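You operate a simulated robot arm through the tools that you are given. There is no shell and no other tool.

You are at the controls of a simulated robot arm. One attempt, no reset.

## Task
Test the balance cushion at 45 kPa, then bleed it to 30 kPa for training.
Fine: valve open to pump, no higher than 45 kPa; shut it before you press the bleed button.

Only the result counts: the job must be done as asked and must still hold three seconds after the hand-in. Knocking over, shifting, dropping, spilling or breaking anything else fails it.

## Robot
A 6-joint arm with a fingered hand, fixed in place. Base frame: the origin is on the floor under the middle of its stand, x ahead of it, y to its left, z up; the work surface is at about z = 720. Units: mm, rad, N and s.
With the tool pointing down near the work surface it reaches from about 240 to 680 mm from the base axis. Its first joint turns from -2.897 to 2.897 rad. Payload 4 kg.
The TCP is the grasp point between the finger pads, 26 mm short of the fingertips. In the tool frame z runs along the fingers and y along their closing line. The gripper opens to 148 mm; its body begins 73 mm behind the TCP. The gripper is a hand of 3 fingers: y runs from the thumb to the fingers, the wrist lies at [0, 0, -239] in the tool frame, and closing takes about 1.5 s.
Orientation is that of the tool frame in the base frame, as a unit quaternion [w, x, y, z]. With the fingers straight down and closing along the base's y, the tool's x points along the base's -x, its y along +y and its z along -z.

## Interface
- The arm moves only by the tool move_arm. Its argument "rows" is a list of rows, each an object of numbers (a shift or turn left out is 0, a gripper value left out holds the last): "x", "y", "z": the shift along the base's x, y, z in cm; "ax", "ay", "az": the turn, a rotation vector about the base's x, y, z in rad. In form: [{"x": .., "y": .., "z": .., "ax": .., "ay": .., "az": ..}, ...]. A call has 1 to 20 rows; each row shifts and turns the commanded pose from where the row before left it. "jaw" is the closure, from 0 (fully open) to 1 (shut), set as the call begins (left out, the last holds). A row lasts 0.2 s, in which the tool goes at most 50 mm and 0.15 rad; a call with a longer step from one row to the next is refused whole, and so is a gripper value outside its range. A pose out of reach is approached as far as the arm can. The call stops where the force on the tool passes 40 N (or 10 N more than at its start, if that is more) or the arm is blocked; 0.2 s more then pass. Each finger travels about 153 mm/s and halts on what it meets, pressing with about 27 N; the grip force reading is that of the motor and also rises with nothing between the fingers. The clock runs only during rows and for 0.2 s after the last one: add rows that do not move to give the fingers time. The reply holds the time, the measured pose of the TCP, the force on the tool along the base axes, the opening and the grip force, in the units named above and with some noise, with the torque about the TCP (base axes, N m) and any sound that the robot's microphone picked up.
- Cameras (640 x 400 px; columns grow to the right, rows downward): "scene" is fixed at [220.7, 499.8, 1437.9]; the picture's right is [-0.91, -0.40, 0.00], its down [-0.18, 0.41, -0.89] and it looks along [0.36, -0.82, -0.45] (base axes); focal length 353 px, centre (320, 200). "wrist" rides on the gripper at [68, -39, -90] in the tool frame; the picture's right is [0.50, 0.87, 0.00], its down [-0.66, 0.38, -0.65] and it looks along [-0.57, 0.33, 0.76] (tool axes); focal length 222 px, centre (320, 200). There is no depth. A picture from a camera that has moved, and an enlarged one, comes with that camera's place and axes in the base frame and with its lens.
- grab_frame(camera): a new picture of that camera. No time passes.
- move_column(by): moves the trunk up (or, below 0, down) by that many mm; the arm rides with it, the base frame stays. It gives what a move gives, with no picture.
- finger_targets(finger1, finger2, thumb_bend): sets how far each is bent, from 0 (flat) to 1 (curled in); at 0.3 the hand is open as for a grip, at 0.7 the pads meet at the TCP. One left out holds its place. A second passes; each finger stops where it meets its share of the squeeze, and holds until it gets a number again. A gripper value or a shape takes the hand back. It gives what a move gives, with no picture; readings hold the bend of each and the force on the fingers (four entries, about 0 where the hand has none), thumb and palm.
- grasp_type(shape): the hand has 3 fingers and takes this shape, open, in about a second: jaw (thumb against the fingers, like two jaws); tri (thumb and two fingers); tip (a fingertip pinch); poke (one finger out to press); point (the index stretched); flat (the hand flat); cup (the hand cupped); fist (a fist). The gripper value then closes the fingers along that shape, each until it touches; the sizes above hold for jaw. It gives what a move gives, with no picture.
- close_up(camera, box): a new picture of the part [left, top, right, bottom] of that camera's present view, enlarged. No time passes.
- close_job(): hands the job in; it is judged then, once.

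Nothing tells you positions but the pictures and the camera data. Unless the task says otherwise, let go and move clear before handing in.

The tools are called after "Emit:" by a JSON object that holds its "fn" and its "kwargs". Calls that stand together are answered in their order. move_arm: Moves the arm, as the interface text tells. Its arguments: {"type":"object","properties":{"rows":{"type":"array","items":{"type":"object","properties":{"x":{"type":"number"},"y":{"type":"number"},"z":{"type":"number"},"ax":{"type":"number"},"ay":{"type":"number"},"az":{"type":"number"}}}},"jaw":{"type":"number"}},"required":["rows"]} The other tools are called the same way: move_column (by) moves the trunk up or down; grasp_type (shape) gives the hand a shape; finger_targets (finger1, finger2, thumb_bend) moves the fingers one by one; grab_frame (camera) takes a picture; close_up (camera, box) takes an enlarged picture of a part of a camera's view; close_job () hands the job in.

At the start:

```text
clock: 0.0
tcp_pos: [402.5, -280.9, 1168.3]
tool_rot: [0.0, -0.001, 1.0, 0.0]
contact_force: [0.2, 0.2, -0.1]
torque: [-0.01, 0.01, 0.0]
gripper_width: 148.1
finger_force: 0.1
shape: jaw
bend: [0.3, 0.3, 0.3]
finger forces: [0.0, 0.1, 0.0, 0.0, 0.1, 0.1]
trunk travel left (down, up): [-200.0, 117.0]
```

scene: 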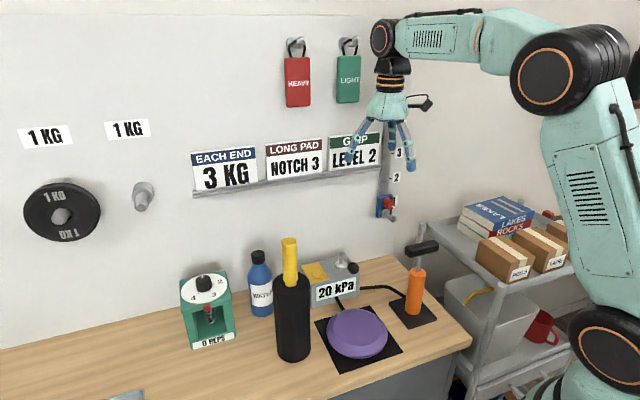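
wrist: 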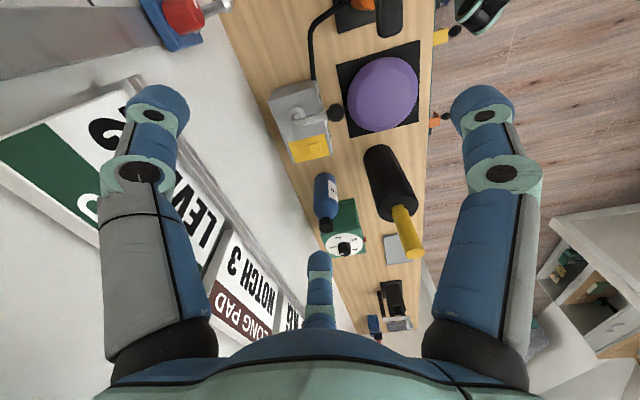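

I see a bench with a purple balance cushion on a black mat, a grey gauge box reading 20 kPa with a yellow button and a valve lever, and an orange hand pump with a black T-handle. I'll look closer first.

Emit:
{"fn": "close_up", "kwargs": {"camera": "scene", "box": [280, 220, 460, 370]}}

Emit:
{"fn": "close_up", "kwargs": {"camera": "wrist", "box": [240, 0, 460, 180]}}

Emit:
{"fn": "close_up", "kwargs": {"camera": "scene", "box": [295, 240, 375, 310]}}

```text
2.67 times, centred on (370, 295) of scene
camera zoom: at [220.7, 499.8, 1437.9], right [-0.91, -0.4, 0.0], down [-0.18, 0.41, -0.89], along [0.36, -0.82, -0.45], focal length 941 px, centre (187, -53)
```

zoom: 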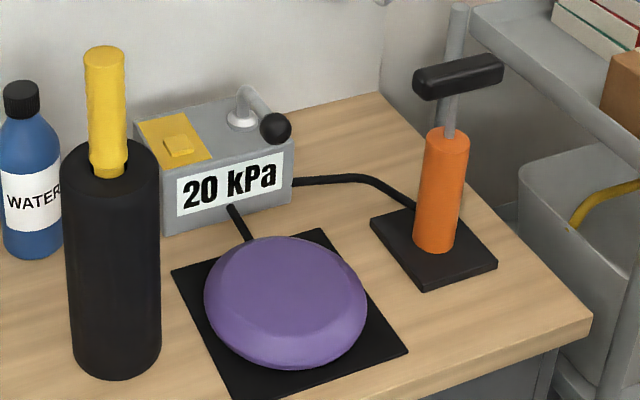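

```text
2.22 times, centred on (350, 90) of wrist
camera zoom: at [332.8, -320.2, 1259.3], right [-0.5, 0.87, 0.0], down [0.65, 0.38, 0.65], along [0.57, 0.33, -0.76], focal length 494 px, centre (253, 444)
```

zoom: 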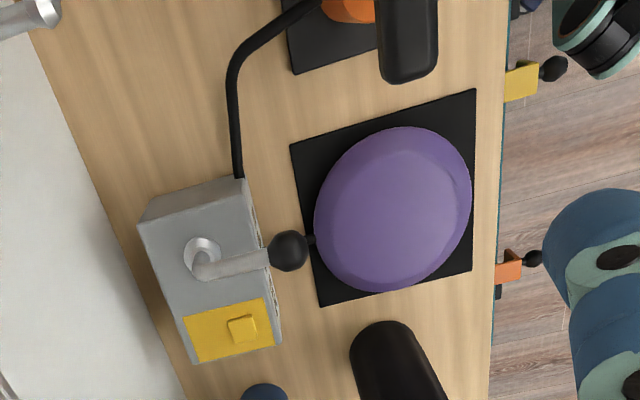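

```text
5.71 times, centred on (335, 275) of scene
camera zoom: at [220.7, 499.8, 1437.9], right [-0.91, -0.4, 0.0], down [-0.18, 0.41, -0.89], along [0.36, -0.82, -0.45], focal length 2016 px, centre (234, -229)
```

zoom: 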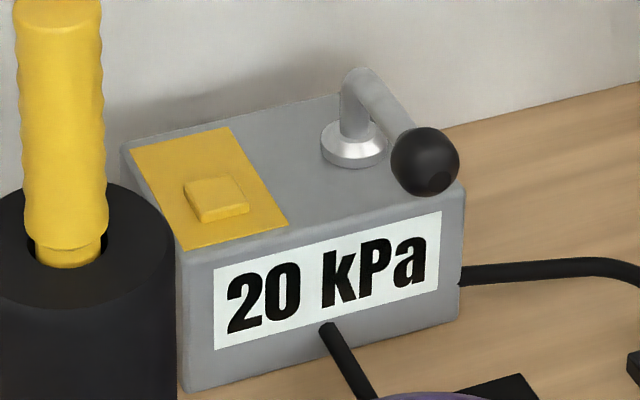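

The cushion sits at about (388, -112) and the gauge box at about (500, -240). On the box are the bleed button at (543, -212, 820) and the valve pivot at (497, -277), with the lever ball near (442, -224, 860). The pump is near (282, -268) with its handle at z ≈ 940, so next I'll move the hand above the pump for a better look.

Emit:
{"fn": "move_arm", "kwargs": {"rows": [{"x": -3, "y": 0.3, "z": -1}, {"x": -3, "y": 0.3, "z": -1}, {"x": -3, "y": 0.3, "z": -1}, {"x": -3, "y": 0.3, "z": -1}, {}, {}]}}

Emit:
{"fn": "grab_frame", "kwargs": {"camera": "wrist"}}

Emit:
{"fn": "grab_frame", "kwargs": {"camera": "scene"}}

```text
clock: 1.4
tcp_pos: [281.7, -269.4, 1128.1]
tool_rot: [0.0, 0.0, 1.0, -0.001]
contact_force: [0.6, -0.3, -0.2]
torque: [0.0, -0.01, -0.03]
gripper_width: 147.8
finger_force: 0.1
shape: jaw
bend: [0.3, 0.3, 0.3]
finger forces: [0.0, 0.1, 0.1, 0.0, 0.0, 0.0]
trunk travel left (down, up): [-200.0, 117.0]
```

```text
taken
camera wrist: at [212.9, -307.7, 1219.6], right [-0.5, 0.87, 0.0], down [0.65, 0.38, 0.65], along [0.57, 0.33, -0.76], focal length 222 px, centre (320, 200)
```

wrist: 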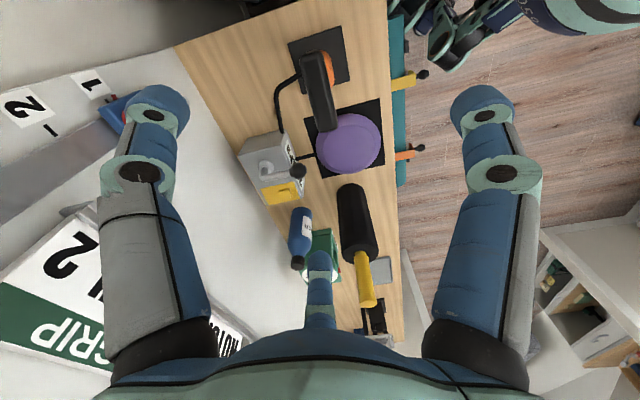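

```text
taken
```

scene: 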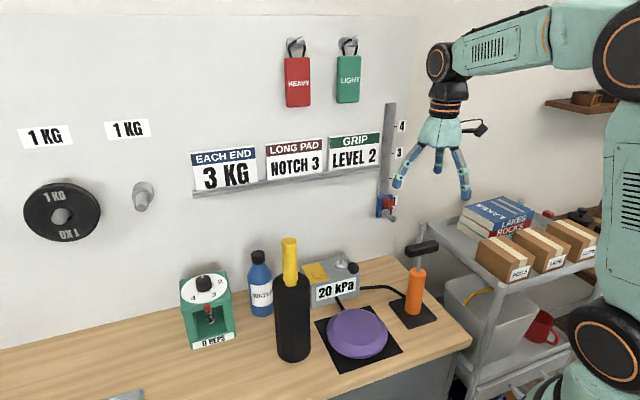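

The hand is now above the pump, and the pump's black T-handle shows in both views. I'll zoom in to get the handle's exact position and direction.

Emit:
{"fn": "close_up", "kwargs": {"camera": "wrist", "box": [220, 10, 420, 140]}}

Emit:
{"fn": "close_up", "kwargs": {"camera": "scene", "box": [370, 220, 460, 340]}}

Emit:
{"fn": "close_up", "kwargs": {"camera": "wrist", "box": [220, 110, 340, 220]}}

```text
3.08 times, centred on (320, 75) of wrist
camera zoom: at [212.9, -307.7, 1219.6], right [-0.5, 0.87, 0.0], down [0.65, 0.38, 0.65], along [0.57, 0.33, -0.76], focal length 684 px, centre (320, 585)
```

zoom: 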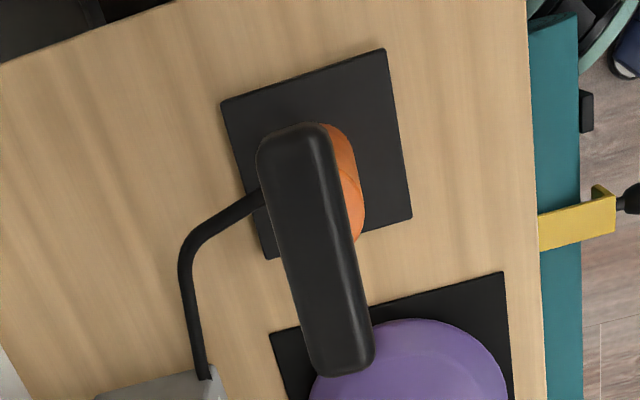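

```text
3.33 times, centred on (415, 280) of scene
camera zoom: at [220.7, 499.8, 1437.9], right [-0.91, -0.4, 0.0], down [-0.18, 0.41, -0.89], along [0.36, -0.82, -0.45], focal length 1176 px, centre (3, -67)
```

zoom: 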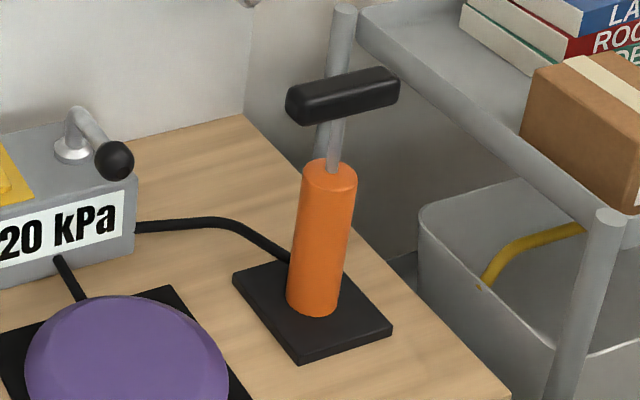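

```text
3.64 times, centred on (280, 165) of wrist
camera zoom: at [212.9, -307.7, 1219.6], right [-0.5, 0.87, 0.0], down [0.65, 0.38, 0.65], along [0.57, 0.33, -0.76], focal length 808 px, centre (466, 327)
```

zoom: 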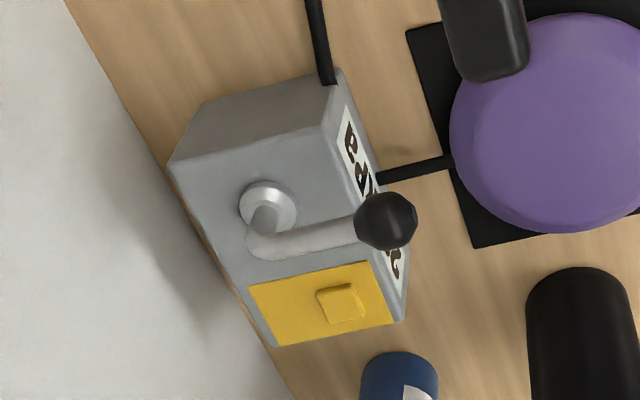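

The T-handle is centred at about (282, -268, 938) and runs along the direction (0.73, 0.68). The pump body's top is near z = 873, so the stroke is roughly 50 mm. The valve lever points out from the front of the box, so I'll put the hand in the poke shape and see which finger sticks out.

Emit:
{"fn": "grasp_type", "kwargs": {"shape": "poke"}}

Emit:
{"fn": "grab_frame", "kwargs": {"camera": "wrist"}}

Emit:
{"fn": "close_up", "kwargs": {"camera": "scene", "box": [360, 20, 560, 220]}}

```text
clock: 2.3
tcp_pos: [282.2, -269.8, 1127.2]
tool_rot: [0.0, -0.002, 1.0, 0.0]
contact_force: [0.1, 0.4, -0.3]
torque: [0.0, -0.02, -0.01]
gripper_width: 0.0
finger_force: 0.1
shape: poke
bend: [1.0, 1.0, 0.4]
finger forces: [0.0, 0.0, 0.1, 0.1, 0.0, 0.0]
trunk travel left (down, up): [-200.0, 117.0]
```

```text
taken
camera wrist: at [213.2, -307.8, 1219.6], right [-0.5, 0.87, 0.0], down [0.65, 0.38, 0.65], along [0.57, 0.33, -0.76], focal length 222 px, centre (320, 200)
```

wrist: 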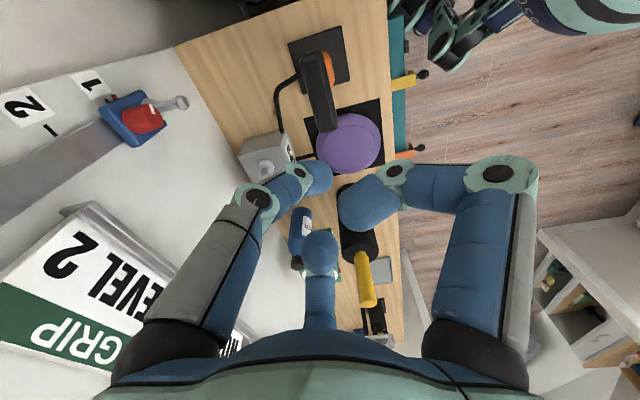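

```text
2.00 times, centred on (460, 120) of scene
camera zoom: at [220.7, 499.8, 1437.9], right [-0.91, -0.4, 0.0], down [-0.18, 0.41, -0.89], along [0.36, -0.82, -0.45], focal length 706 px, centre (40, 360)
```

zoom: 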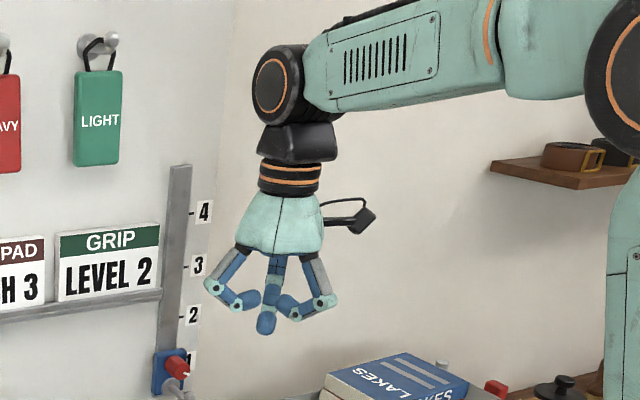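

In the poke shape two fingers curl right in and the third stays half out. I'll try the point shape to compare how far the finger reaches.

Emit:
{"fn": "grasp_type", "kwargs": {"shape": "point"}}

Emit:
{"fn": "grab_frame", "kwargs": {"camera": "wrist"}}

Emit:
{"fn": "close_up", "kwargs": {"camera": "scene", "box": [360, 20, 560, 220]}}

```text
clock: 3.2
tcp_pos: [281.8, -269.9, 1128.1]
tool_rot: [0.0, -0.002, 1.0, 0.0]
contact_force: [-0.7, 0.1, 0.7]
torque: [-0.03, 0.02, 0.01]
gripper_width: 141.9
finger_force: 0.1
shape: point
bend: [0.7, 1.0, 0.86]
finger forces: [0.0, 0.0, 0.0, 0.0, 0.0, 0.1]
trunk travel left (down, up): [-200.0, 117.0]
```

```text
taken
camera wrist: at [213.2, -307.8, 1219.6], right [-0.5, 0.87, 0.0], down [0.65, 0.38, 0.65], along [0.57, 0.33, -0.76], focal length 222 px, centre (320, 200)
```

wrist: 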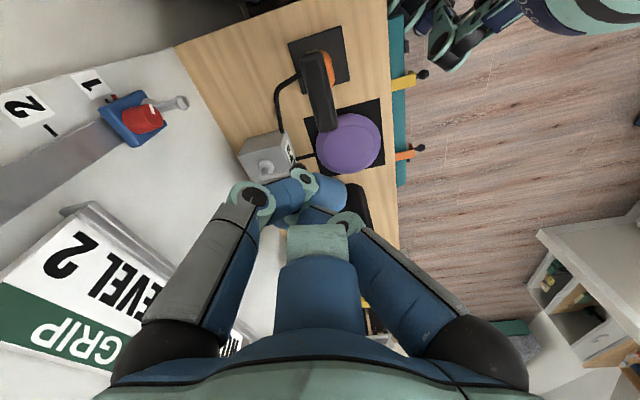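

```text
2.00 times, centred on (460, 120) of scene
camera zoom: at [220.7, 499.8, 1437.9], right [-0.91, -0.4, 0.0], down [-0.18, 0.41, -0.89], along [0.36, -0.82, -0.45], focal length 706 px, centre (40, 360)
```

zoom: 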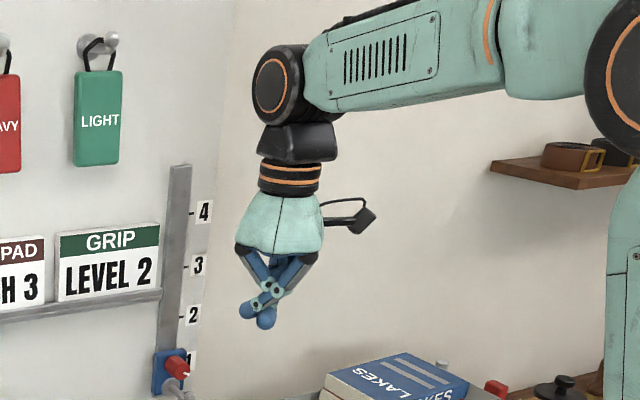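

The point shape crosses the fingers and gives no clear probe. I'll go back to jaw and close it fully to see whether the three fingertips make a compact stub.

Emit:
{"fn": "grasp_type", "kwargs": {"shape": "jaw"}}

Emit:
{"fn": "move_arm", "kwargs": {"rows": [{}, {}, {}, {}, {}, {}, {}, {}], "jaw": 1}}

Emit:
{"fn": "grab_frame", "kwargs": {"camera": "wrist"}}

Emit:
{"fn": "close_up", "kwargs": {"camera": "scene", "box": [360, 20, 560, 220]}}

```text
clock: 4.1
tcp_pos: [281.8, -269.3, 1128.2]
tool_rot: [0.0, -0.001, 1.0, 0.0]
contact_force: [0.1, -0.6, 0.5]
torque: [0.02, 0.04, -0.01]
gripper_width: 147.8
finger_force: 0.3
shape: jaw
bend: [0.3, 0.3, 0.3]
finger forces: [0.0, 0.1, 0.0, 0.0, 0.0, 0.1]
trunk travel left (down, up): [-200.0, 117.0]
```

```text
clock: 5.9
tcp_pos: [282.8, -269.5, 1128.1]
tool_rot: [0.0, -0.001, 1.0, 0.0]
contact_force: [-0.3, 0.6, -0.8]
torque: [0.04, -0.02, 0.0]
gripper_width: 0.2
finger_force: 27.3
shape: jaw
bend: [0.7, 0.7, 0.7]
finger forces: [0.1, 0.0, 0.0, 0.1, 0.0, 0.0]
trunk travel left (down, up): [-200.0, 117.0]
```

```text
taken
camera wrist: at [213.2, -307.8, 1219.6], right [-0.5, 0.87, 0.0], down [0.65, 0.38, 0.65], along [0.57, 0.33, -0.76], focal length 222 px, centre (320, 200)
```

wrist: 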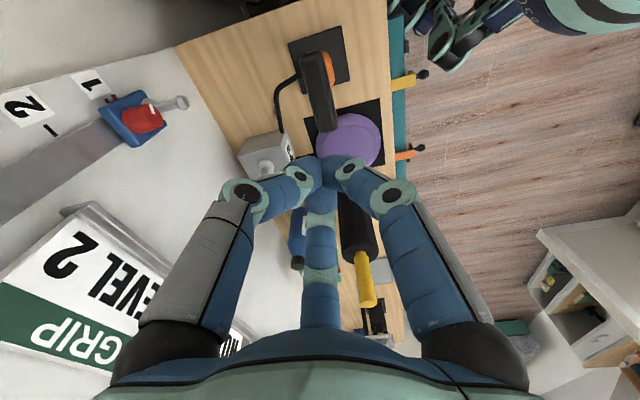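

```text
2.00 times, centred on (460, 120) of scene
camera zoom: at [220.7, 499.8, 1437.9], right [-0.91, -0.4, 0.0], down [-0.18, 0.41, -0.89], along [0.36, -0.82, -0.45], focal length 706 px, centre (40, 360)
```

zoom: 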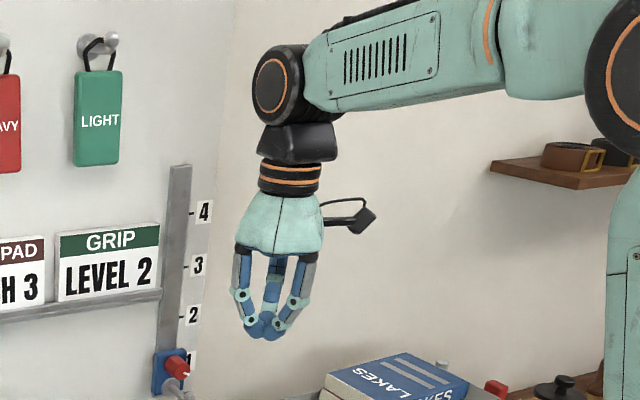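

With the jaw closed, the fingertips form a compact stub, which should work for pushing the lever, handle and button. The valve lever points out the front, crosswise to the pump hose, so I take it to be shut. I'll move the stub to the button side of the ball, at about (488, -190), ready to swing the lever gently toward the pump side.

Emit:
{"fn": "move_arm", "kwargs": {"rows": [{"x": 3.4, "y": 1.3, "z": -2.2}, {"x": 3.4, "y": 1.3, "z": -2.2}, {"x": 3.4, "y": 1.3, "z": -2.2}, {"x": 3.5, "y": 1.3, "z": -2.2}, {"x": 3.5, "y": 1.4, "z": -2.2}, {"x": 3.4, "y": 1.3, "z": -2.0}, {}, {}]}}

Emit:
{"fn": "grab_frame", "kwargs": {"camera": "wrist"}}

Emit:
{"fn": "grab_frame", "kwargs": {"camera": "scene"}}

```text
clock: 7.7
tcp_pos: [488.4, -189.7, 998.5]
tool_rot: [0.0, 0.0, 1.0, 0.0]
contact_force: [-0.8, -0.7, 0.7]
torque: [0.02, -0.03, -0.01]
gripper_width: 0.0
finger_force: 27.3
shape: jaw
bend: [0.7, 0.7, 0.7]
finger forces: [0.0, 0.1, 0.1, 0.1, 0.1, 0.0]
trunk travel left (down, up): [-200.0, 117.0]
```

```text
taken
camera wrist: at [419.6, -228.1, 1089.9], right [-0.5, 0.87, 0.0], down [0.65, 0.38, 0.65], along [0.57, 0.33, -0.76], focal length 222 px, centre (320, 200)
```

wrist: 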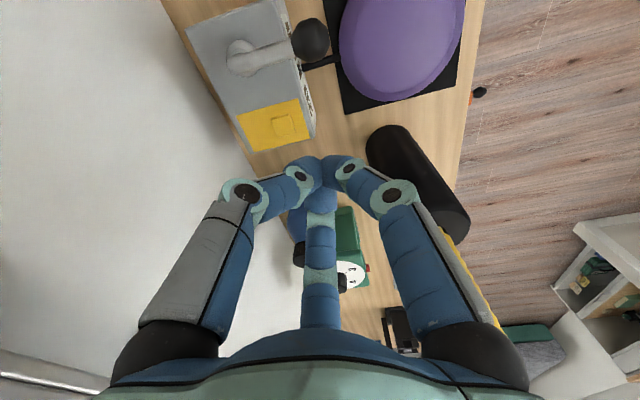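

```text
taken
```

scene: 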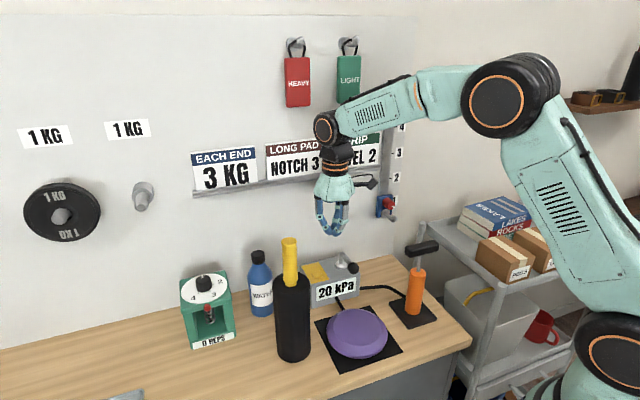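

My estimates hold: the ball is at about (442, -225, 858) and the button at about (540, -212, 820). I'll lower the stub beside the ball, on its button side.

Emit:
{"fn": "move_arm", "kwargs": {"rows": [{"z": -3.3}, {"z": -3.3}, {"z": -3.2}, {"z": -3.2}, {}]}}

Emit:
{"fn": "grab_frame", "kwargs": {"camera": "wrist"}}

Emit:
{"fn": "close_up", "kwargs": {"camera": "scene", "box": [270, 190, 430, 330]}}

```text
clock: 8.9
tcp_pos: [486.1, -189.6, 868.6]
tool_rot: [0.001, -0.001, 1.0, 0.0]
contact_force: [-0.2, -0.1, 0.4]
torque: [0.01, 0.0, 0.02]
gripper_width: 0.0
finger_force: 27.6
shape: jaw
bend: [0.7, 0.7, 0.7]
finger forces: [0.1, 0.0, 0.1, 0.1, 0.0, 0.0]
trunk travel left (down, up): [-200.0, 117.0]
```

```text
taken
camera wrist: at [418.3, -227.8, 959.9], right [-0.5, 0.87, 0.0], down [0.65, 0.38, 0.65], along [0.57, 0.33, -0.76], focal length 222 px, centre (320, 200)
```

wrist: 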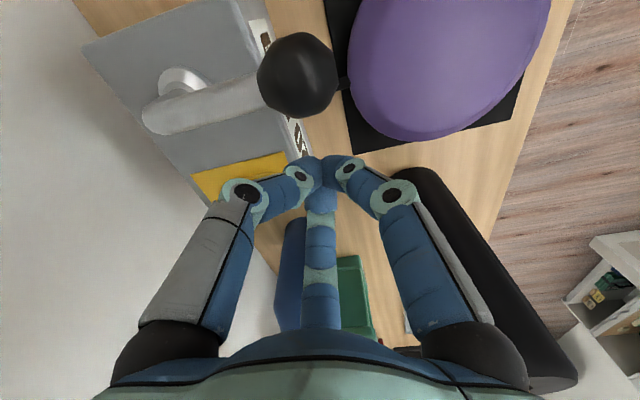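

```text
2.86 times, centred on (350, 260) of scene
camera zoom: at [220.7, 499.8, 1437.9], right [-0.91, -0.4, 0.0], down [-0.18, 0.41, -0.89], along [0.36, -0.82, -0.45], focal length 1008 px, centre (234, 29)
```

zoom: 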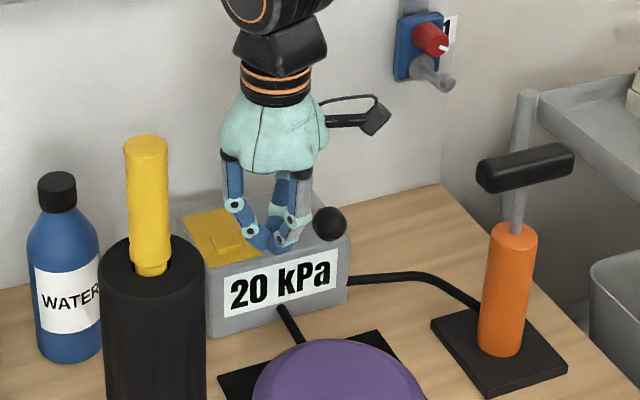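

The stub is beside the ball with a small gap. I'll move it slowly along the lever's arc toward the pump side, watching the force.

Emit:
{"fn": "move_arm", "kwargs": {"rows": [{"x": -1.08, "y": -0.63}, {"x": -0.7, "y": -0.22}, {"x": -0.68, "y": -0.28}]}}

```text
clock: 9.7
tcp_pos: [461.8, -201.8, 867.9]
tool_rot: [0.001, -0.001, 1.0, 0.001]
contact_force: [1.0, 0.9, -0.5]
torque: [0.0, -0.02, -0.02]
gripper_width: 0.0
finger_force: 27.1
shape: jaw
bend: [0.7, 0.7, 0.7]
finger forces: [0.0, 0.0, 0.1, 0.0, 0.0, 0.0]
trunk travel left (down, up): [-200.0, 117.0]
```

Emit:
{"fn": "move_arm", "kwargs": {"rows": [{"x": -0.65, "y": -0.34}, {}]}}

Emit:
{"fn": "grab_frame", "kwargs": {"camera": "wrist"}}

```text
clock: 10.3
tcp_pos: [456.0, -205.7, 868.1]
tool_rot: [0.001, 0.001, 1.0, 0.001]
contact_force: [0.2, 0.0, 0.4]
torque: [-0.01, -0.02, 0.01]
gripper_width: 0.1
finger_force: 27.3
shape: jaw
bend: [0.7, 0.7, 0.7]
finger forces: [0.0, 0.1, 0.0, 0.0, 0.1, 0.0]
trunk travel left (down, up): [-200.0, 117.0]
```

```text
taken
camera wrist: at [387.6, -243.7, 959.2], right [-0.5, 0.87, 0.0], down [0.65, 0.38, 0.65], along [0.57, 0.33, -0.76], focal length 222 px, centre (320, 200)
```

wrist: 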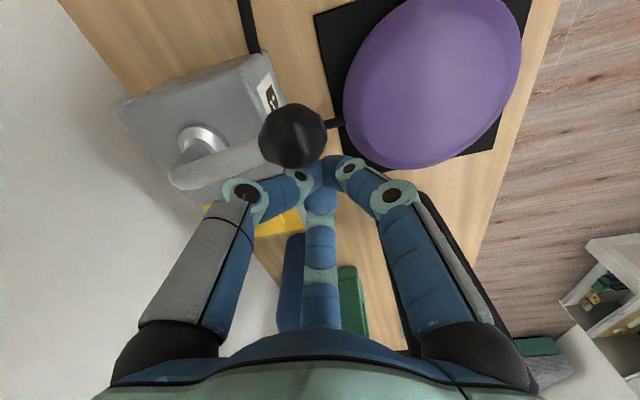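

The ball has moved to about (434, -232) with almost no force, so the lever turns freely toward the pump side. I'll keep following the arc.

Emit:
{"fn": "move_arm", "kwargs": {"rows": [{"x": -0.62, "y": -0.39}, {"x": -0.58, "y": -0.45}, {"x": -0.54, "y": -0.49}, {"x": -0.49, "y": -0.54}]}}

Emit:
{"fn": "grab_frame", "kwargs": {"camera": "wrist"}}

Emit:
{"fn": "close_up", "kwargs": {"camera": "scene", "box": [280, 220, 440, 340]}}

```text
clock: 11.3
tcp_pos: [433.6, -224.7, 868.9]
tool_rot: [0.0, -0.001, 1.0, 0.0]
contact_force: [0.4, 1.0, 0.6]
torque: [0.0, 0.01, -0.01]
gripper_width: 0.0
finger_force: 27.1
shape: jaw
bend: [0.7, 0.7, 0.7]
finger forces: [0.1, 0.0, 0.1, 0.1, 0.7, 0.0]
trunk travel left (down, up): [-200.0, 117.0]
```

```text
taken
camera wrist: at [365.1, -263.0, 960.3], right [-0.5, 0.87, 0.0], down [0.65, 0.38, 0.65], along [0.57, 0.33, -0.76], focal length 222 px, centre (320, 200)
```

wrist: 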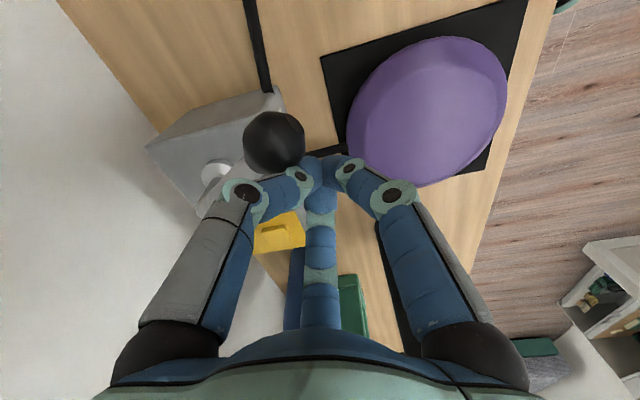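

```text
3.33 times, centred on (360, 280) of scene
camera zoom: at [220.7, 499.8, 1437.9], right [-0.91, -0.4, 0.0], down [-0.18, 0.41, -0.89], along [0.36, -0.82, -0.45], focal length 1176 px, centre (187, -67)
```

zoom: 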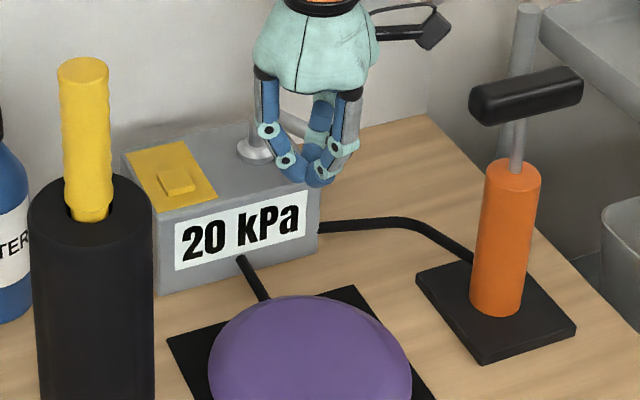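

The lever has turned about 29° and still moves freely. I'll continue along the arc.

Emit:
{"fn": "move_arm", "kwargs": {"rows": [{"x": -0.45, "y": -0.58}, {"x": -0.39, "y": -0.62}, {"x": -0.34, "y": -0.65}, {"x": -0.28, "y": -0.68}]}}

Emit:
{"fn": "move_arm", "kwargs": {"rows": [{"x": -0.22, "y": -0.7}, {"x": -0.16, "y": -0.71}, {"x": -0.1, "y": -0.73}]}}

Emit:
{"fn": "grab_frame", "kwargs": {"camera": "wrist"}}

Emit:
{"fn": "close_up", "kwargs": {"camera": "scene", "box": [280, 220, 440, 340]}}

```text
clock: 12.3
tcp_pos: [419.8, -250.7, 867.4]
tool_rot: [0.0, 0.0, 1.0, 0.0]
contact_force: [-0.7, 0.9, 0.8]
torque: [-0.01, 0.02, 0.02]
gripper_width: 0.2
finger_force: 26.6
shape: jaw
bend: [0.7, 0.7, 0.7]
finger forces: [0.0, 0.1, 0.0, 0.1, 0.9, 0.0]
trunk travel left (down, up): [-200.0, 117.0]
```

```text
clock: 13.1
tcp_pos: [414.8, -270.8, 866.4]
tool_rot: [0.0, 0.0, 1.0, 0.0]
contact_force: [0.2, 0.2, 1.0]
torque: [0.0, 0.03, 0.01]
gripper_width: 0.3
finger_force: 26.7
shape: jaw
bend: [0.7, 0.7, 0.7]
finger forces: [0.0, 0.1, 0.0, 0.1, 0.6, 0.0]
trunk travel left (down, up): [-200.0, 117.0]
```

```text
taken
camera wrist: at [345.5, -308.7, 959.3], right [-0.5, 0.87, 0.0], down [0.65, 0.38, 0.65], along [0.57, 0.33, -0.76], focal length 222 px, centre (320, 200)
```

wrist: 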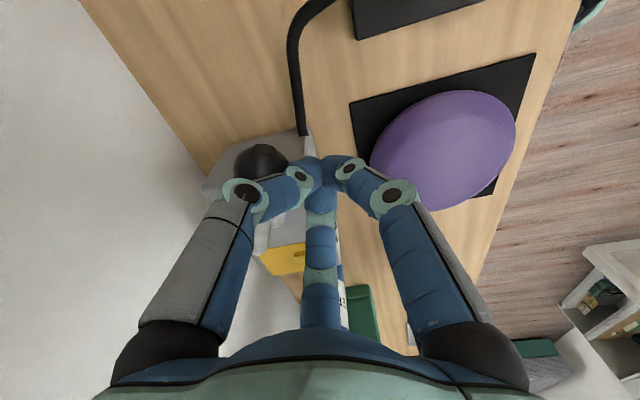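

```text
3.33 times, centred on (360, 280) of scene
camera zoom: at [220.7, 499.8, 1437.9], right [-0.91, -0.4, 0.0], down [-0.18, 0.41, -0.89], along [0.36, -0.82, -0.45], focal length 1176 px, centre (187, -67)
```

zoom: 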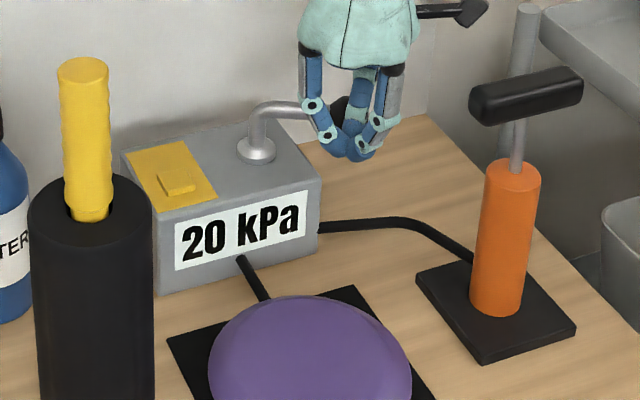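

The lever has turned about 60° and now nearly lines up with the box's long side. I'll keep going in small steps until it reaches 90° or a stop.

Emit:
{"fn": "move_arm", "kwargs": {"rows": [{"x": -0.03, "y": -0.73}, {"x": 0.03, "y": -0.73}, {"x": 0.1, "y": -0.73}]}}

Emit:
{"fn": "move_arm", "kwargs": {"rows": [{"x": 0.16, "y": -0.71}, {"x": 0.22, "y": -0.7}]}}

Emit:
{"fn": "grab_frame", "kwargs": {"camera": "wrist"}}

Emit:
{"fn": "close_up", "kwargs": {"camera": "scene", "box": [280, 220, 440, 340]}}

```text
clock: 13.9
tcp_pos: [415.6, -292.9, 868.0]
tool_rot: [0.002, 0.0, 1.0, 0.0]
contact_force: [-0.8, 0.5, 0.5]
torque: [-0.02, 0.01, 0.01]
gripper_width: 0.0
finger_force: 27.1
shape: jaw
bend: [0.7, 0.7, 0.7]
finger forces: [0.1, 0.0, 0.0, 0.1, 0.0, 0.0]
trunk travel left (down, up): [-200.0, 117.0]
```

```text
clock: 14.5
tcp_pos: [417.1, -305.4, 867.4]
tool_rot: [-0.002, -0.001, 1.0, 0.0]
contact_force: [-14.1, 11.7, 0.5]
torque: [0.14, 0.18, -0.08]
gripper_width: 0.0
finger_force: 27.2
shape: jaw
bend: [0.7, 0.7, 0.7]
finger forces: [0.0, 0.0, 0.0, 0.0, 0.0, 0.1]
trunk travel left (down, up): [-200.0, 117.0]
```

```text
taken
camera wrist: at [348.6, -343.9, 959.5], right [-0.5, 0.87, 0.0], down [0.66, 0.38, 0.65], along [0.56, 0.33, -0.76], focal length 222 px, centre (320, 200)
```

wrist: 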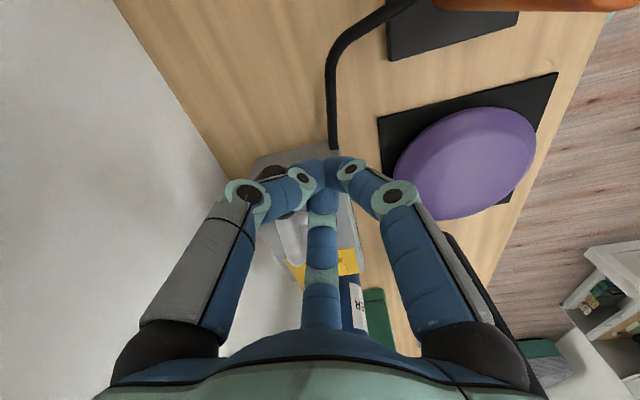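

```text
3.33 times, centred on (360, 280) of scene
camera zoom: at [220.7, 499.8, 1437.9], right [-0.91, -0.4, 0.0], down [-0.18, 0.41, -0.89], along [0.36, -0.82, -0.45], focal length 1176 px, centre (187, -67)
```

zoom: 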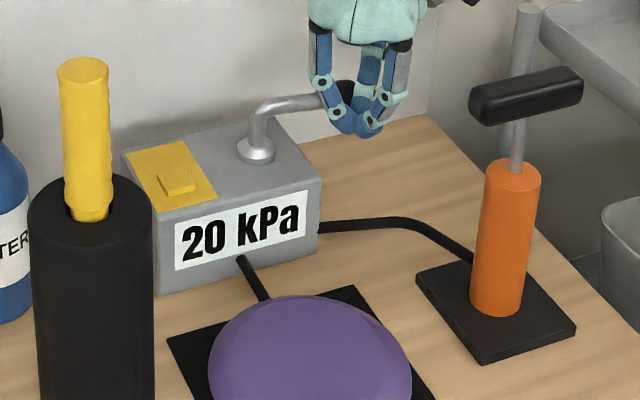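

The force rose to about 18 N at roughly 90°, so the lever is at its stop and the box hasn't moved. I'll back the stub off, lift clear and check the lever stays put.

Emit:
{"fn": "move_arm", "kwargs": {"rows": [{"x": -0.6, "y": 0.8}, {"x": -1.5, "y": 1.5}, {"x": -1.5, "y": 1.5, "z": 1}, {"z": 3}, {"z": 3}, {"z": 3}, {}]}}

Emit:
{"fn": "grab_frame", "kwargs": {"camera": "wrist"}}

Emit:
{"fn": "close_up", "kwargs": {"camera": "scene", "box": [280, 220, 440, 340]}}

```text
clock: 16.1
tcp_pos: [382.5, -269.2, 969.6]
tool_rot: [0.0, -0.002, 1.0, 0.0]
contact_force: [-0.1, 0.5, 0.8]
torque: [-0.03, 0.0, 0.02]
gripper_width: 0.0
finger_force: 27.1
shape: jaw
bend: [0.7, 0.7, 0.7]
finger forces: [0.1, 0.0, 0.0, 0.1, 0.0, 0.1]
trunk travel left (down, up): [-200.0, 117.0]
```

```text
taken
camera wrist: at [313.7, -307.7, 1059.6], right [-0.5, 0.87, 0.0], down [0.65, 0.38, 0.65], along [0.57, 0.33, -0.76], focal length 222 px, centre (320, 200)
```

wrist: 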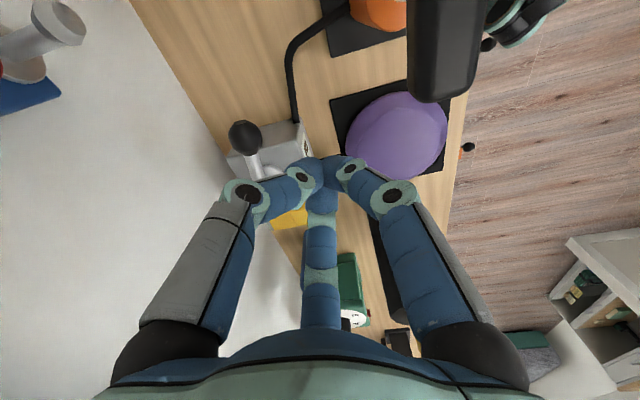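

```text
3.33 times, centred on (360, 280) of scene
camera zoom: at [220.7, 499.8, 1437.9], right [-0.91, -0.4, 0.0], down [-0.18, 0.41, -0.89], along [0.36, -0.82, -0.45], focal length 1176 px, centre (187, -67)
```

zoom: 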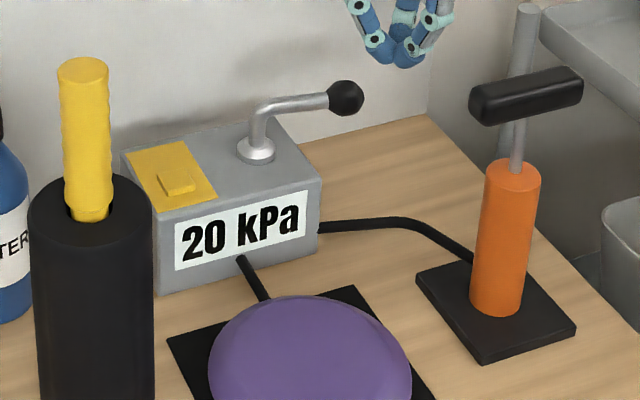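

The lever holds its new position at about 80–90°, so I take it as open. Next I'll raise the hand and line the stub up over the pump handle's centre at (282, -268).

Emit:
{"fn": "move_arm", "kwargs": {"rows": [{"z": 3}, {"z": 2, "x": -2}, {"x": -4}, {"x": -4}, {}, {}]}}

Emit:
{"fn": "close_up", "kwargs": {"camera": "scene", "box": [360, 180, 480, 330]}}

Emit:
{"fn": "grab_frame", "kwargs": {"camera": "wrist"}}

```text
clock: 17.5
tcp_pos: [283.7, -268.6, 1017.5]
tool_rot: [0.0, 0.0, 1.0, 0.0]
contact_force: [1.0, -0.2, 1.2]
torque: [0.01, 0.01, 0.01]
gripper_width: 0.0
finger_force: 27.0
shape: jaw
bend: [0.7, 0.7, 0.7]
finger forces: [0.1, 0.0, 0.0, 0.0, 0.0, 0.0]
trunk travel left (down, up): [-200.0, 117.0]
```

```text
2.67 times, centred on (420, 255) of scene
camera zoom: at [220.7, 499.8, 1437.9], right [-0.91, -0.4, 0.0], down [-0.18, 0.41, -0.89], along [0.36, -0.82, -0.45], focal length 941 px, centre (53, 53)
```

zoom: 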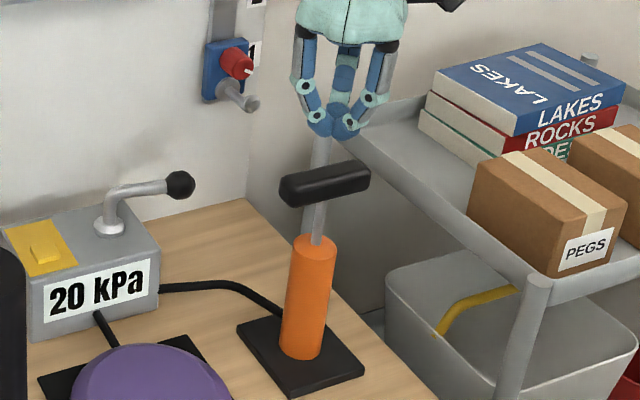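

```text
taken
camera wrist: at [214.0, -306.4, 1108.9], right [-0.5, 0.87, 0.0], down [0.65, 0.38, 0.65], along [0.57, 0.33, -0.76], focal length 222 px, centre (320, 200)
```

wrist: 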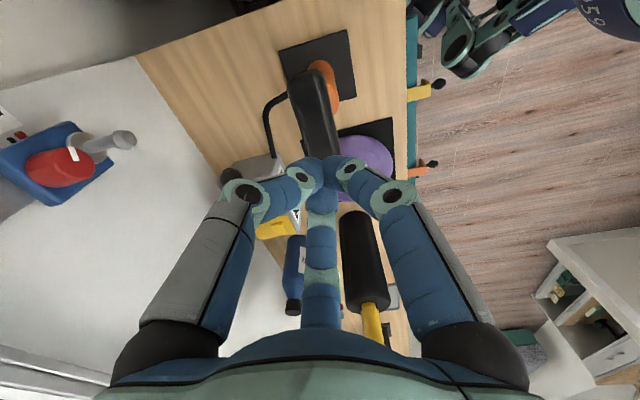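

The stub is centred over the handle. I'll lower it in small steps to find the contact height and feel the resistance.

Emit:
{"fn": "move_arm", "kwargs": {"rows": [{"x": -0.2, "z": -1.5}, {"z": -1.5}, {"z": -0.5}, {"z": -0.5}, {"z": -0.5}]}}

Emit:
{"fn": "close_up", "kwargs": {"camera": "scene", "box": [360, 180, 480, 330]}}

```text
clock: 18.7
tcp_pos: [281.8, -269.6, 973.1]
tool_rot: [0.0, -0.001, 1.0, 0.0]
contact_force: [0.3, -0.8, 1.9]
torque: [0.02, -0.01, 0.01]
gripper_width: 0.0
finger_force: 26.6
shape: jaw
bend: [0.7, 0.7, 0.7]
finger forces: [0.0, 0.1, 0.1, 0.0, 0.1, 0.0]
trunk travel left (down, up): [-200.0, 117.0]
```

```text
2.67 times, centred on (420, 255) of scene
camera zoom: at [220.7, 499.8, 1437.9], right [-0.91, -0.4, 0.0], down [-0.18, 0.41, -0.89], along [0.36, -0.82, -0.45], focal length 941 px, centre (53, 53)
```

zoom: 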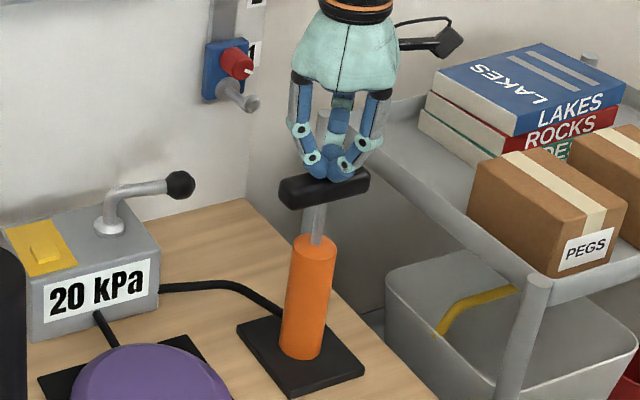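

The stub is just touching the top of the handle. I'll press down slowly in small steps, watching the force and the gauge.

Emit:
{"fn": "move_arm", "kwargs": {"rows": [{"z": -0.5}, {"z": -0.5}]}}

Emit:
{"fn": "close_up", "kwargs": {"camera": "scene", "box": [300, 180, 480, 330]}}

```text
clock: 19.3
tcp_pos: [281.7, -269.3, 963.5]
tool_rot: [0.0, -0.001, 1.0, -0.001]
contact_force: [0.3, -0.4, 2.6]
torque: [0.01, 0.03, 0.03]
gripper_width: 0.0
finger_force: 26.6
shape: jaw
bend: [0.7, 0.7, 0.7]
finger forces: [0.1, 0.0, 0.0, 0.0, 0.0, 0.0]
trunk travel left (down, up): [-200.0, 117.0]
```

```text
2.67 times, centred on (390, 255) of scene
camera zoom: at [220.7, 499.8, 1437.9], right [-0.91, -0.4, 0.0], down [-0.18, 0.41, -0.89], along [0.36, -0.82, -0.45], focal length 941 px, centre (133, 53)
```

zoom: 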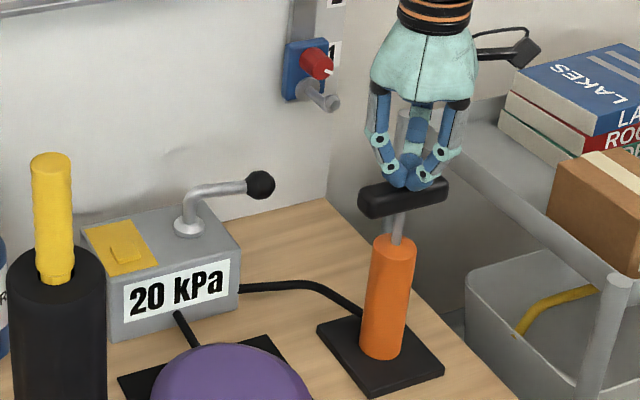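

The handle moves down with only about 3 N and the gauge still reads 20. I'll press further.

Emit:
{"fn": "move_arm", "kwargs": {"rows": [{"z": -0.5}, {"z": -0.5}, {"z": -0.5}, {"z": -0.5}]}}

Emit:
{"fn": "close_up", "kwargs": {"camera": "scene", "box": [300, 180, 480, 330]}}

```text
clock: 20.3
tcp_pos: [281.7, -269.2, 943.0]
tool_rot: [0.001, -0.002, 1.0, 0.0]
contact_force: [0.3, -1.3, 5.9]
torque: [0.0, -0.01, 0.0]
gripper_width: 0.0
finger_force: 27.7
shape: jaw
bend: [0.7, 0.7, 0.7]
finger forces: [0.0, 0.0, 0.1, 0.1, 0.0, 0.0]
trunk travel left (down, up): [-200.0, 117.0]
```

```text
2.67 times, centred on (390, 255) of scene
camera zoom: at [220.7, 499.8, 1437.9], right [-0.91, -0.4, 0.0], down [-0.18, 0.41, -0.89], along [0.36, -0.82, -0.45], focal length 941 px, centre (133, 53)
```

zoom: 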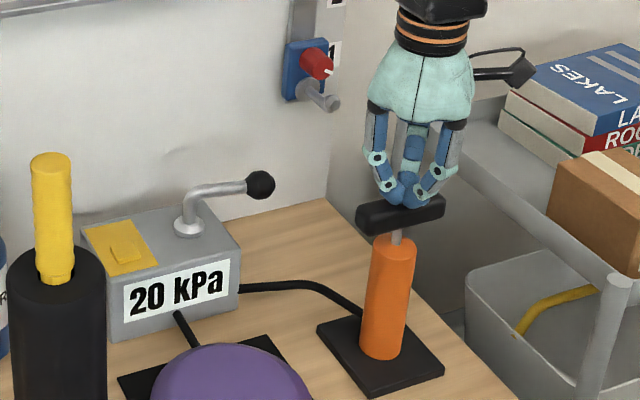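

The force is rising like a spring (about 6 N), which suggests the handle returns by itself. I'll press on toward the bottom of the stroke.

Emit:
{"fn": "move_arm", "kwargs": {"rows": [{"z": -0.5}, {"z": -0.5}]}}

Emit:
{"fn": "close_up", "kwargs": {"camera": "scene", "box": [300, 180, 480, 330]}}

```text
clock: 20.9
tcp_pos: [282.1, -269.7, 933.1]
tool_rot: [0.001, -0.001, 1.0, 0.0]
contact_force: [-1.2, -0.8, 7.5]
torque: [0.01, 0.01, -0.02]
gripper_width: 0.0
finger_force: 27.4
shape: jaw
bend: [0.7, 0.7, 0.7]
finger forces: [0.1, 0.1, 0.0, 0.1, 0.0, 0.0]
trunk travel left (down, up): [-200.0, 117.0]
```

```text
2.67 times, centred on (390, 255) of scene
camera zoom: at [220.7, 499.8, 1437.9], right [-0.91, -0.4, 0.0], down [-0.18, 0.41, -0.89], along [0.36, -0.82, -0.45], focal length 941 px, centre (133, 53)
```

zoom: 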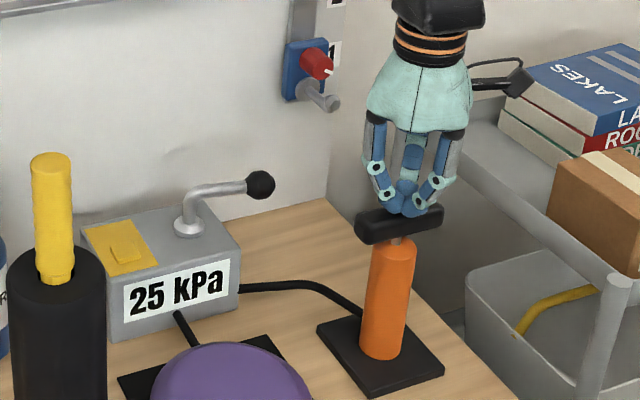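

The gauge jumped to 25 kPa, so the valve is open and one stroke adds 5 kPa. I'll lift off slowly and check that the handle springs back.

Emit:
{"fn": "move_arm", "kwargs": {"rows": [{"z": 1}, {"z": 1}, {"z": 1}, {"z": 1}, {"z": 1}, {}]}}

Emit:
{"fn": "close_up", "kwargs": {"camera": "scene", "box": [300, 180, 480, 330]}}

```text
clock: 22.3
tcp_pos: [281.8, -268.4, 982.5]
tool_rot: [0.0, 0.0, 1.0, 0.001]
contact_force: [0.3, 0.2, 0.6]
torque: [0.0, -0.01, -0.04]
gripper_width: 0.0
finger_force: 26.8
shape: jaw
bend: [0.7, 0.7, 0.7]
finger forces: [0.0, 0.1, 0.0, 0.0, 0.0, 0.0]
trunk travel left (down, up): [-200.0, 117.0]
```

```text
2.67 times, centred on (390, 255) of scene
camera zoom: at [220.7, 499.8, 1437.9], right [-0.91, -0.4, 0.0], down [-0.18, 0.41, -0.89], along [0.36, -0.82, -0.45], focal length 941 px, centre (133, 53)
```

zoom: 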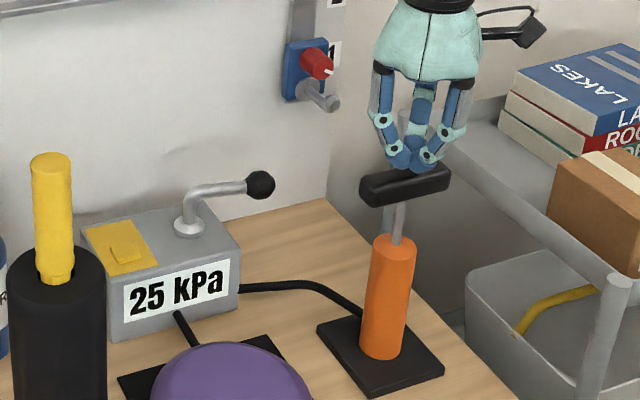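

The handle sprang back up and the gauge holds at 25 kPa. I'll repeat the same stroke one at a time, checking the gauge after each.

Emit:
{"fn": "move_arm", "kwargs": {"rows": [{"z": -1}, {"z": -1}, {"z": -1}, {"z": -1}, {"z": -1}, {}, {"z": 1}, {"z": 1}, {"z": 1}, {"z": 1}, {"z": 1}, {}]}}

Emit:
{"fn": "close_up", "kwargs": {"camera": "scene", "box": [300, 180, 480, 330]}}

```text
clock: 24.9
tcp_pos: [280.7, -269.1, 982.4]
tool_rot: [0.0, 0.0, 1.0, 0.0]
contact_force: [0.1, 0.0, -0.6]
torque: [0.02, 0.02, -0.02]
gripper_width: 0.2
finger_force: 26.8
shape: jaw
bend: [0.7, 0.7, 0.7]
finger forces: [0.0, 0.1, 0.0, 0.0, 0.0, 0.0]
trunk travel left (down, up): [-200.0, 117.0]
```

```text
2.67 times, centred on (390, 255) of scene
camera zoom: at [220.7, 499.8, 1437.9], right [-0.91, -0.4, 0.0], down [-0.18, 0.41, -0.89], along [0.36, -0.82, -0.45], focal length 941 px, centre (133, 53)
```

zoom: 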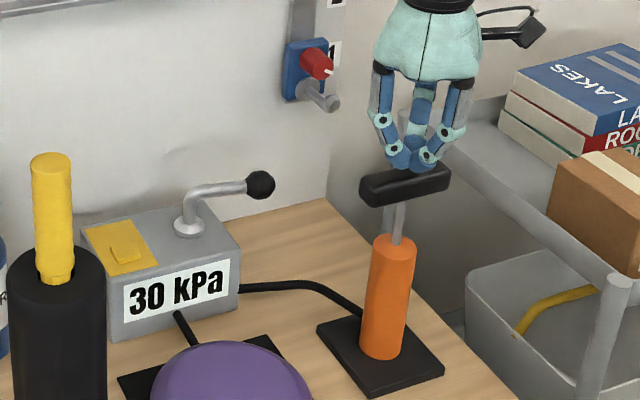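

The gauge reads 30 kPa, so the 5 kPa step is consistent. I'll do the next stroke.

Emit:
{"fn": "move_arm", "kwargs": {"rows": [{"z": -1}, {"z": -1}, {"z": -1}, {"z": -1}, {"z": -1}, {}, {"z": 1}, {"z": 1}, {"z": 1}, {"z": 1}, {"z": 1}, {}]}}

Emit:
{"fn": "close_up", "kwargs": {"camera": "scene", "box": [300, 180, 480, 330]}}

```text
clock: 27.5
tcp_pos: [281.6, -268.4, 982.1]
tool_rot: [0.001, 0.0, 1.0, 0.0]
contact_force: [-0.1, 0.0, 0.2]
torque: [0.0, -0.01, 0.02]
gripper_width: 0.0
finger_force: 26.8
shape: jaw
bend: [0.7, 0.7, 0.7]
finger forces: [0.0, 0.1, 0.0, 0.0, 0.1, 0.0]
trunk travel left (down, up): [-200.0, 117.0]
```

```text
2.67 times, centred on (390, 255) of scene
camera zoom: at [220.7, 499.8, 1437.9], right [-0.91, -0.4, 0.0], down [-0.18, 0.41, -0.89], along [0.36, -0.82, -0.45], focal length 941 px, centre (133, 53)
```

zoom: 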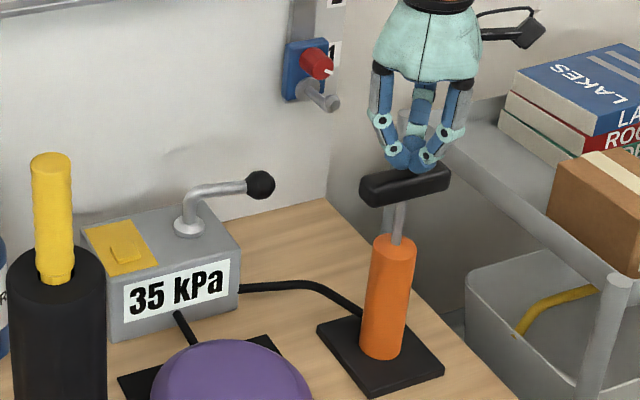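

The gauge reads 35 kPa. I'll do another stroke.

Emit:
{"fn": "move_arm", "kwargs": {"rows": [{"z": -1}, {"z": -1}, {"z": -1}, {"z": -1}, {"z": -1}, {}, {"z": 1}, {"z": 1}, {"z": 1}, {"z": 1}, {"z": 1}, {}]}}

Emit:
{"fn": "close_up", "kwargs": {"camera": "scene", "box": [300, 180, 480, 330]}}

```text
clock: 30.1
tcp_pos: [282.3, -269.0, 981.4]
tool_rot: [0.0, 0.0, 1.0, 0.0]
contact_force: [-0.5, 0.5, -0.8]
torque: [-0.03, -0.01, -0.03]
gripper_width: 0.1
finger_force: 27.3
shape: jaw
bend: [0.7, 0.7, 0.7]
finger forces: [0.1, 0.1, 0.0, 0.0, 0.1, 0.0]
trunk travel left (down, up): [-200.0, 117.0]
```

```text
2.67 times, centred on (390, 255) of scene
camera zoom: at [220.7, 499.8, 1437.9], right [-0.91, -0.4, 0.0], down [-0.18, 0.41, -0.89], along [0.36, -0.82, -0.45], focal length 941 px, centre (133, 53)
```

zoom: 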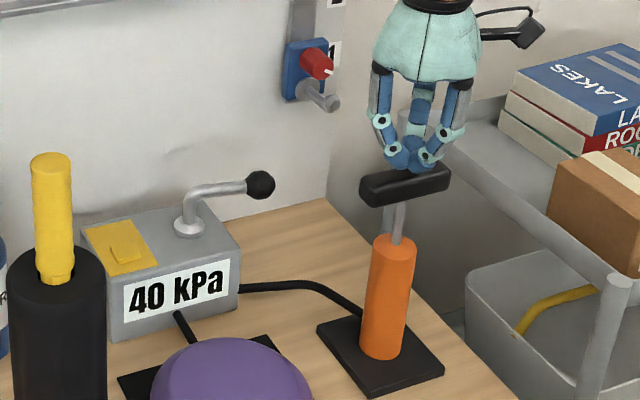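

The gauge reads 40 kPa. One last stroke should bring it to 45, and I'll lift clear straight after.

Emit:
{"fn": "move_arm", "kwargs": {"rows": [{"z": -1}, {"z": -1}, {"z": -1}, {"z": -1}, {"z": -1}, {}, {"z": 1}, {"z": 1}, {"z": 1}, {"z": 1}, {"z": 1}, {}]}}

Emit:
{"fn": "close_up", "kwargs": {"camera": "scene", "box": [300, 180, 480, 330]}}

```text
clock: 32.7
tcp_pos: [280.4, -269.4, 981.8]
tool_rot: [0.0, 0.0, 1.0, 0.0]
contact_force: [0.5, 0.2, 0.1]
torque: [0.01, 0.02, 0.02]
gripper_width: 0.2
finger_force: 27.0
shape: jaw
bend: [0.7, 0.7, 0.7]
finger forces: [0.0, 0.1, 0.0, 0.0, 0.1, 0.1]
trunk travel left (down, up): [-200.0, 117.0]
```

```text
2.67 times, centred on (390, 255) of scene
camera zoom: at [220.7, 499.8, 1437.9], right [-0.91, -0.4, 0.0], down [-0.18, 0.41, -0.89], along [0.36, -0.82, -0.45], focal length 941 px, centre (133, 53)
```

zoom: 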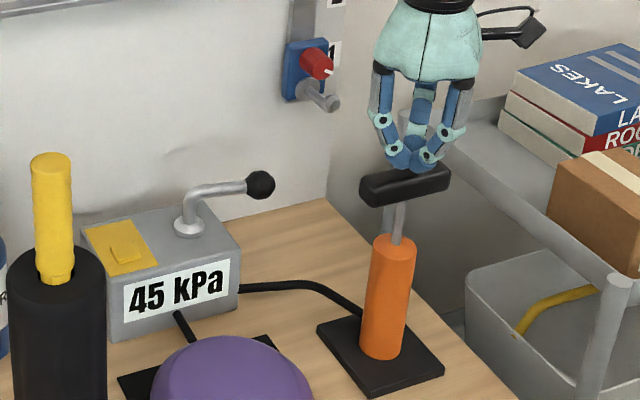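

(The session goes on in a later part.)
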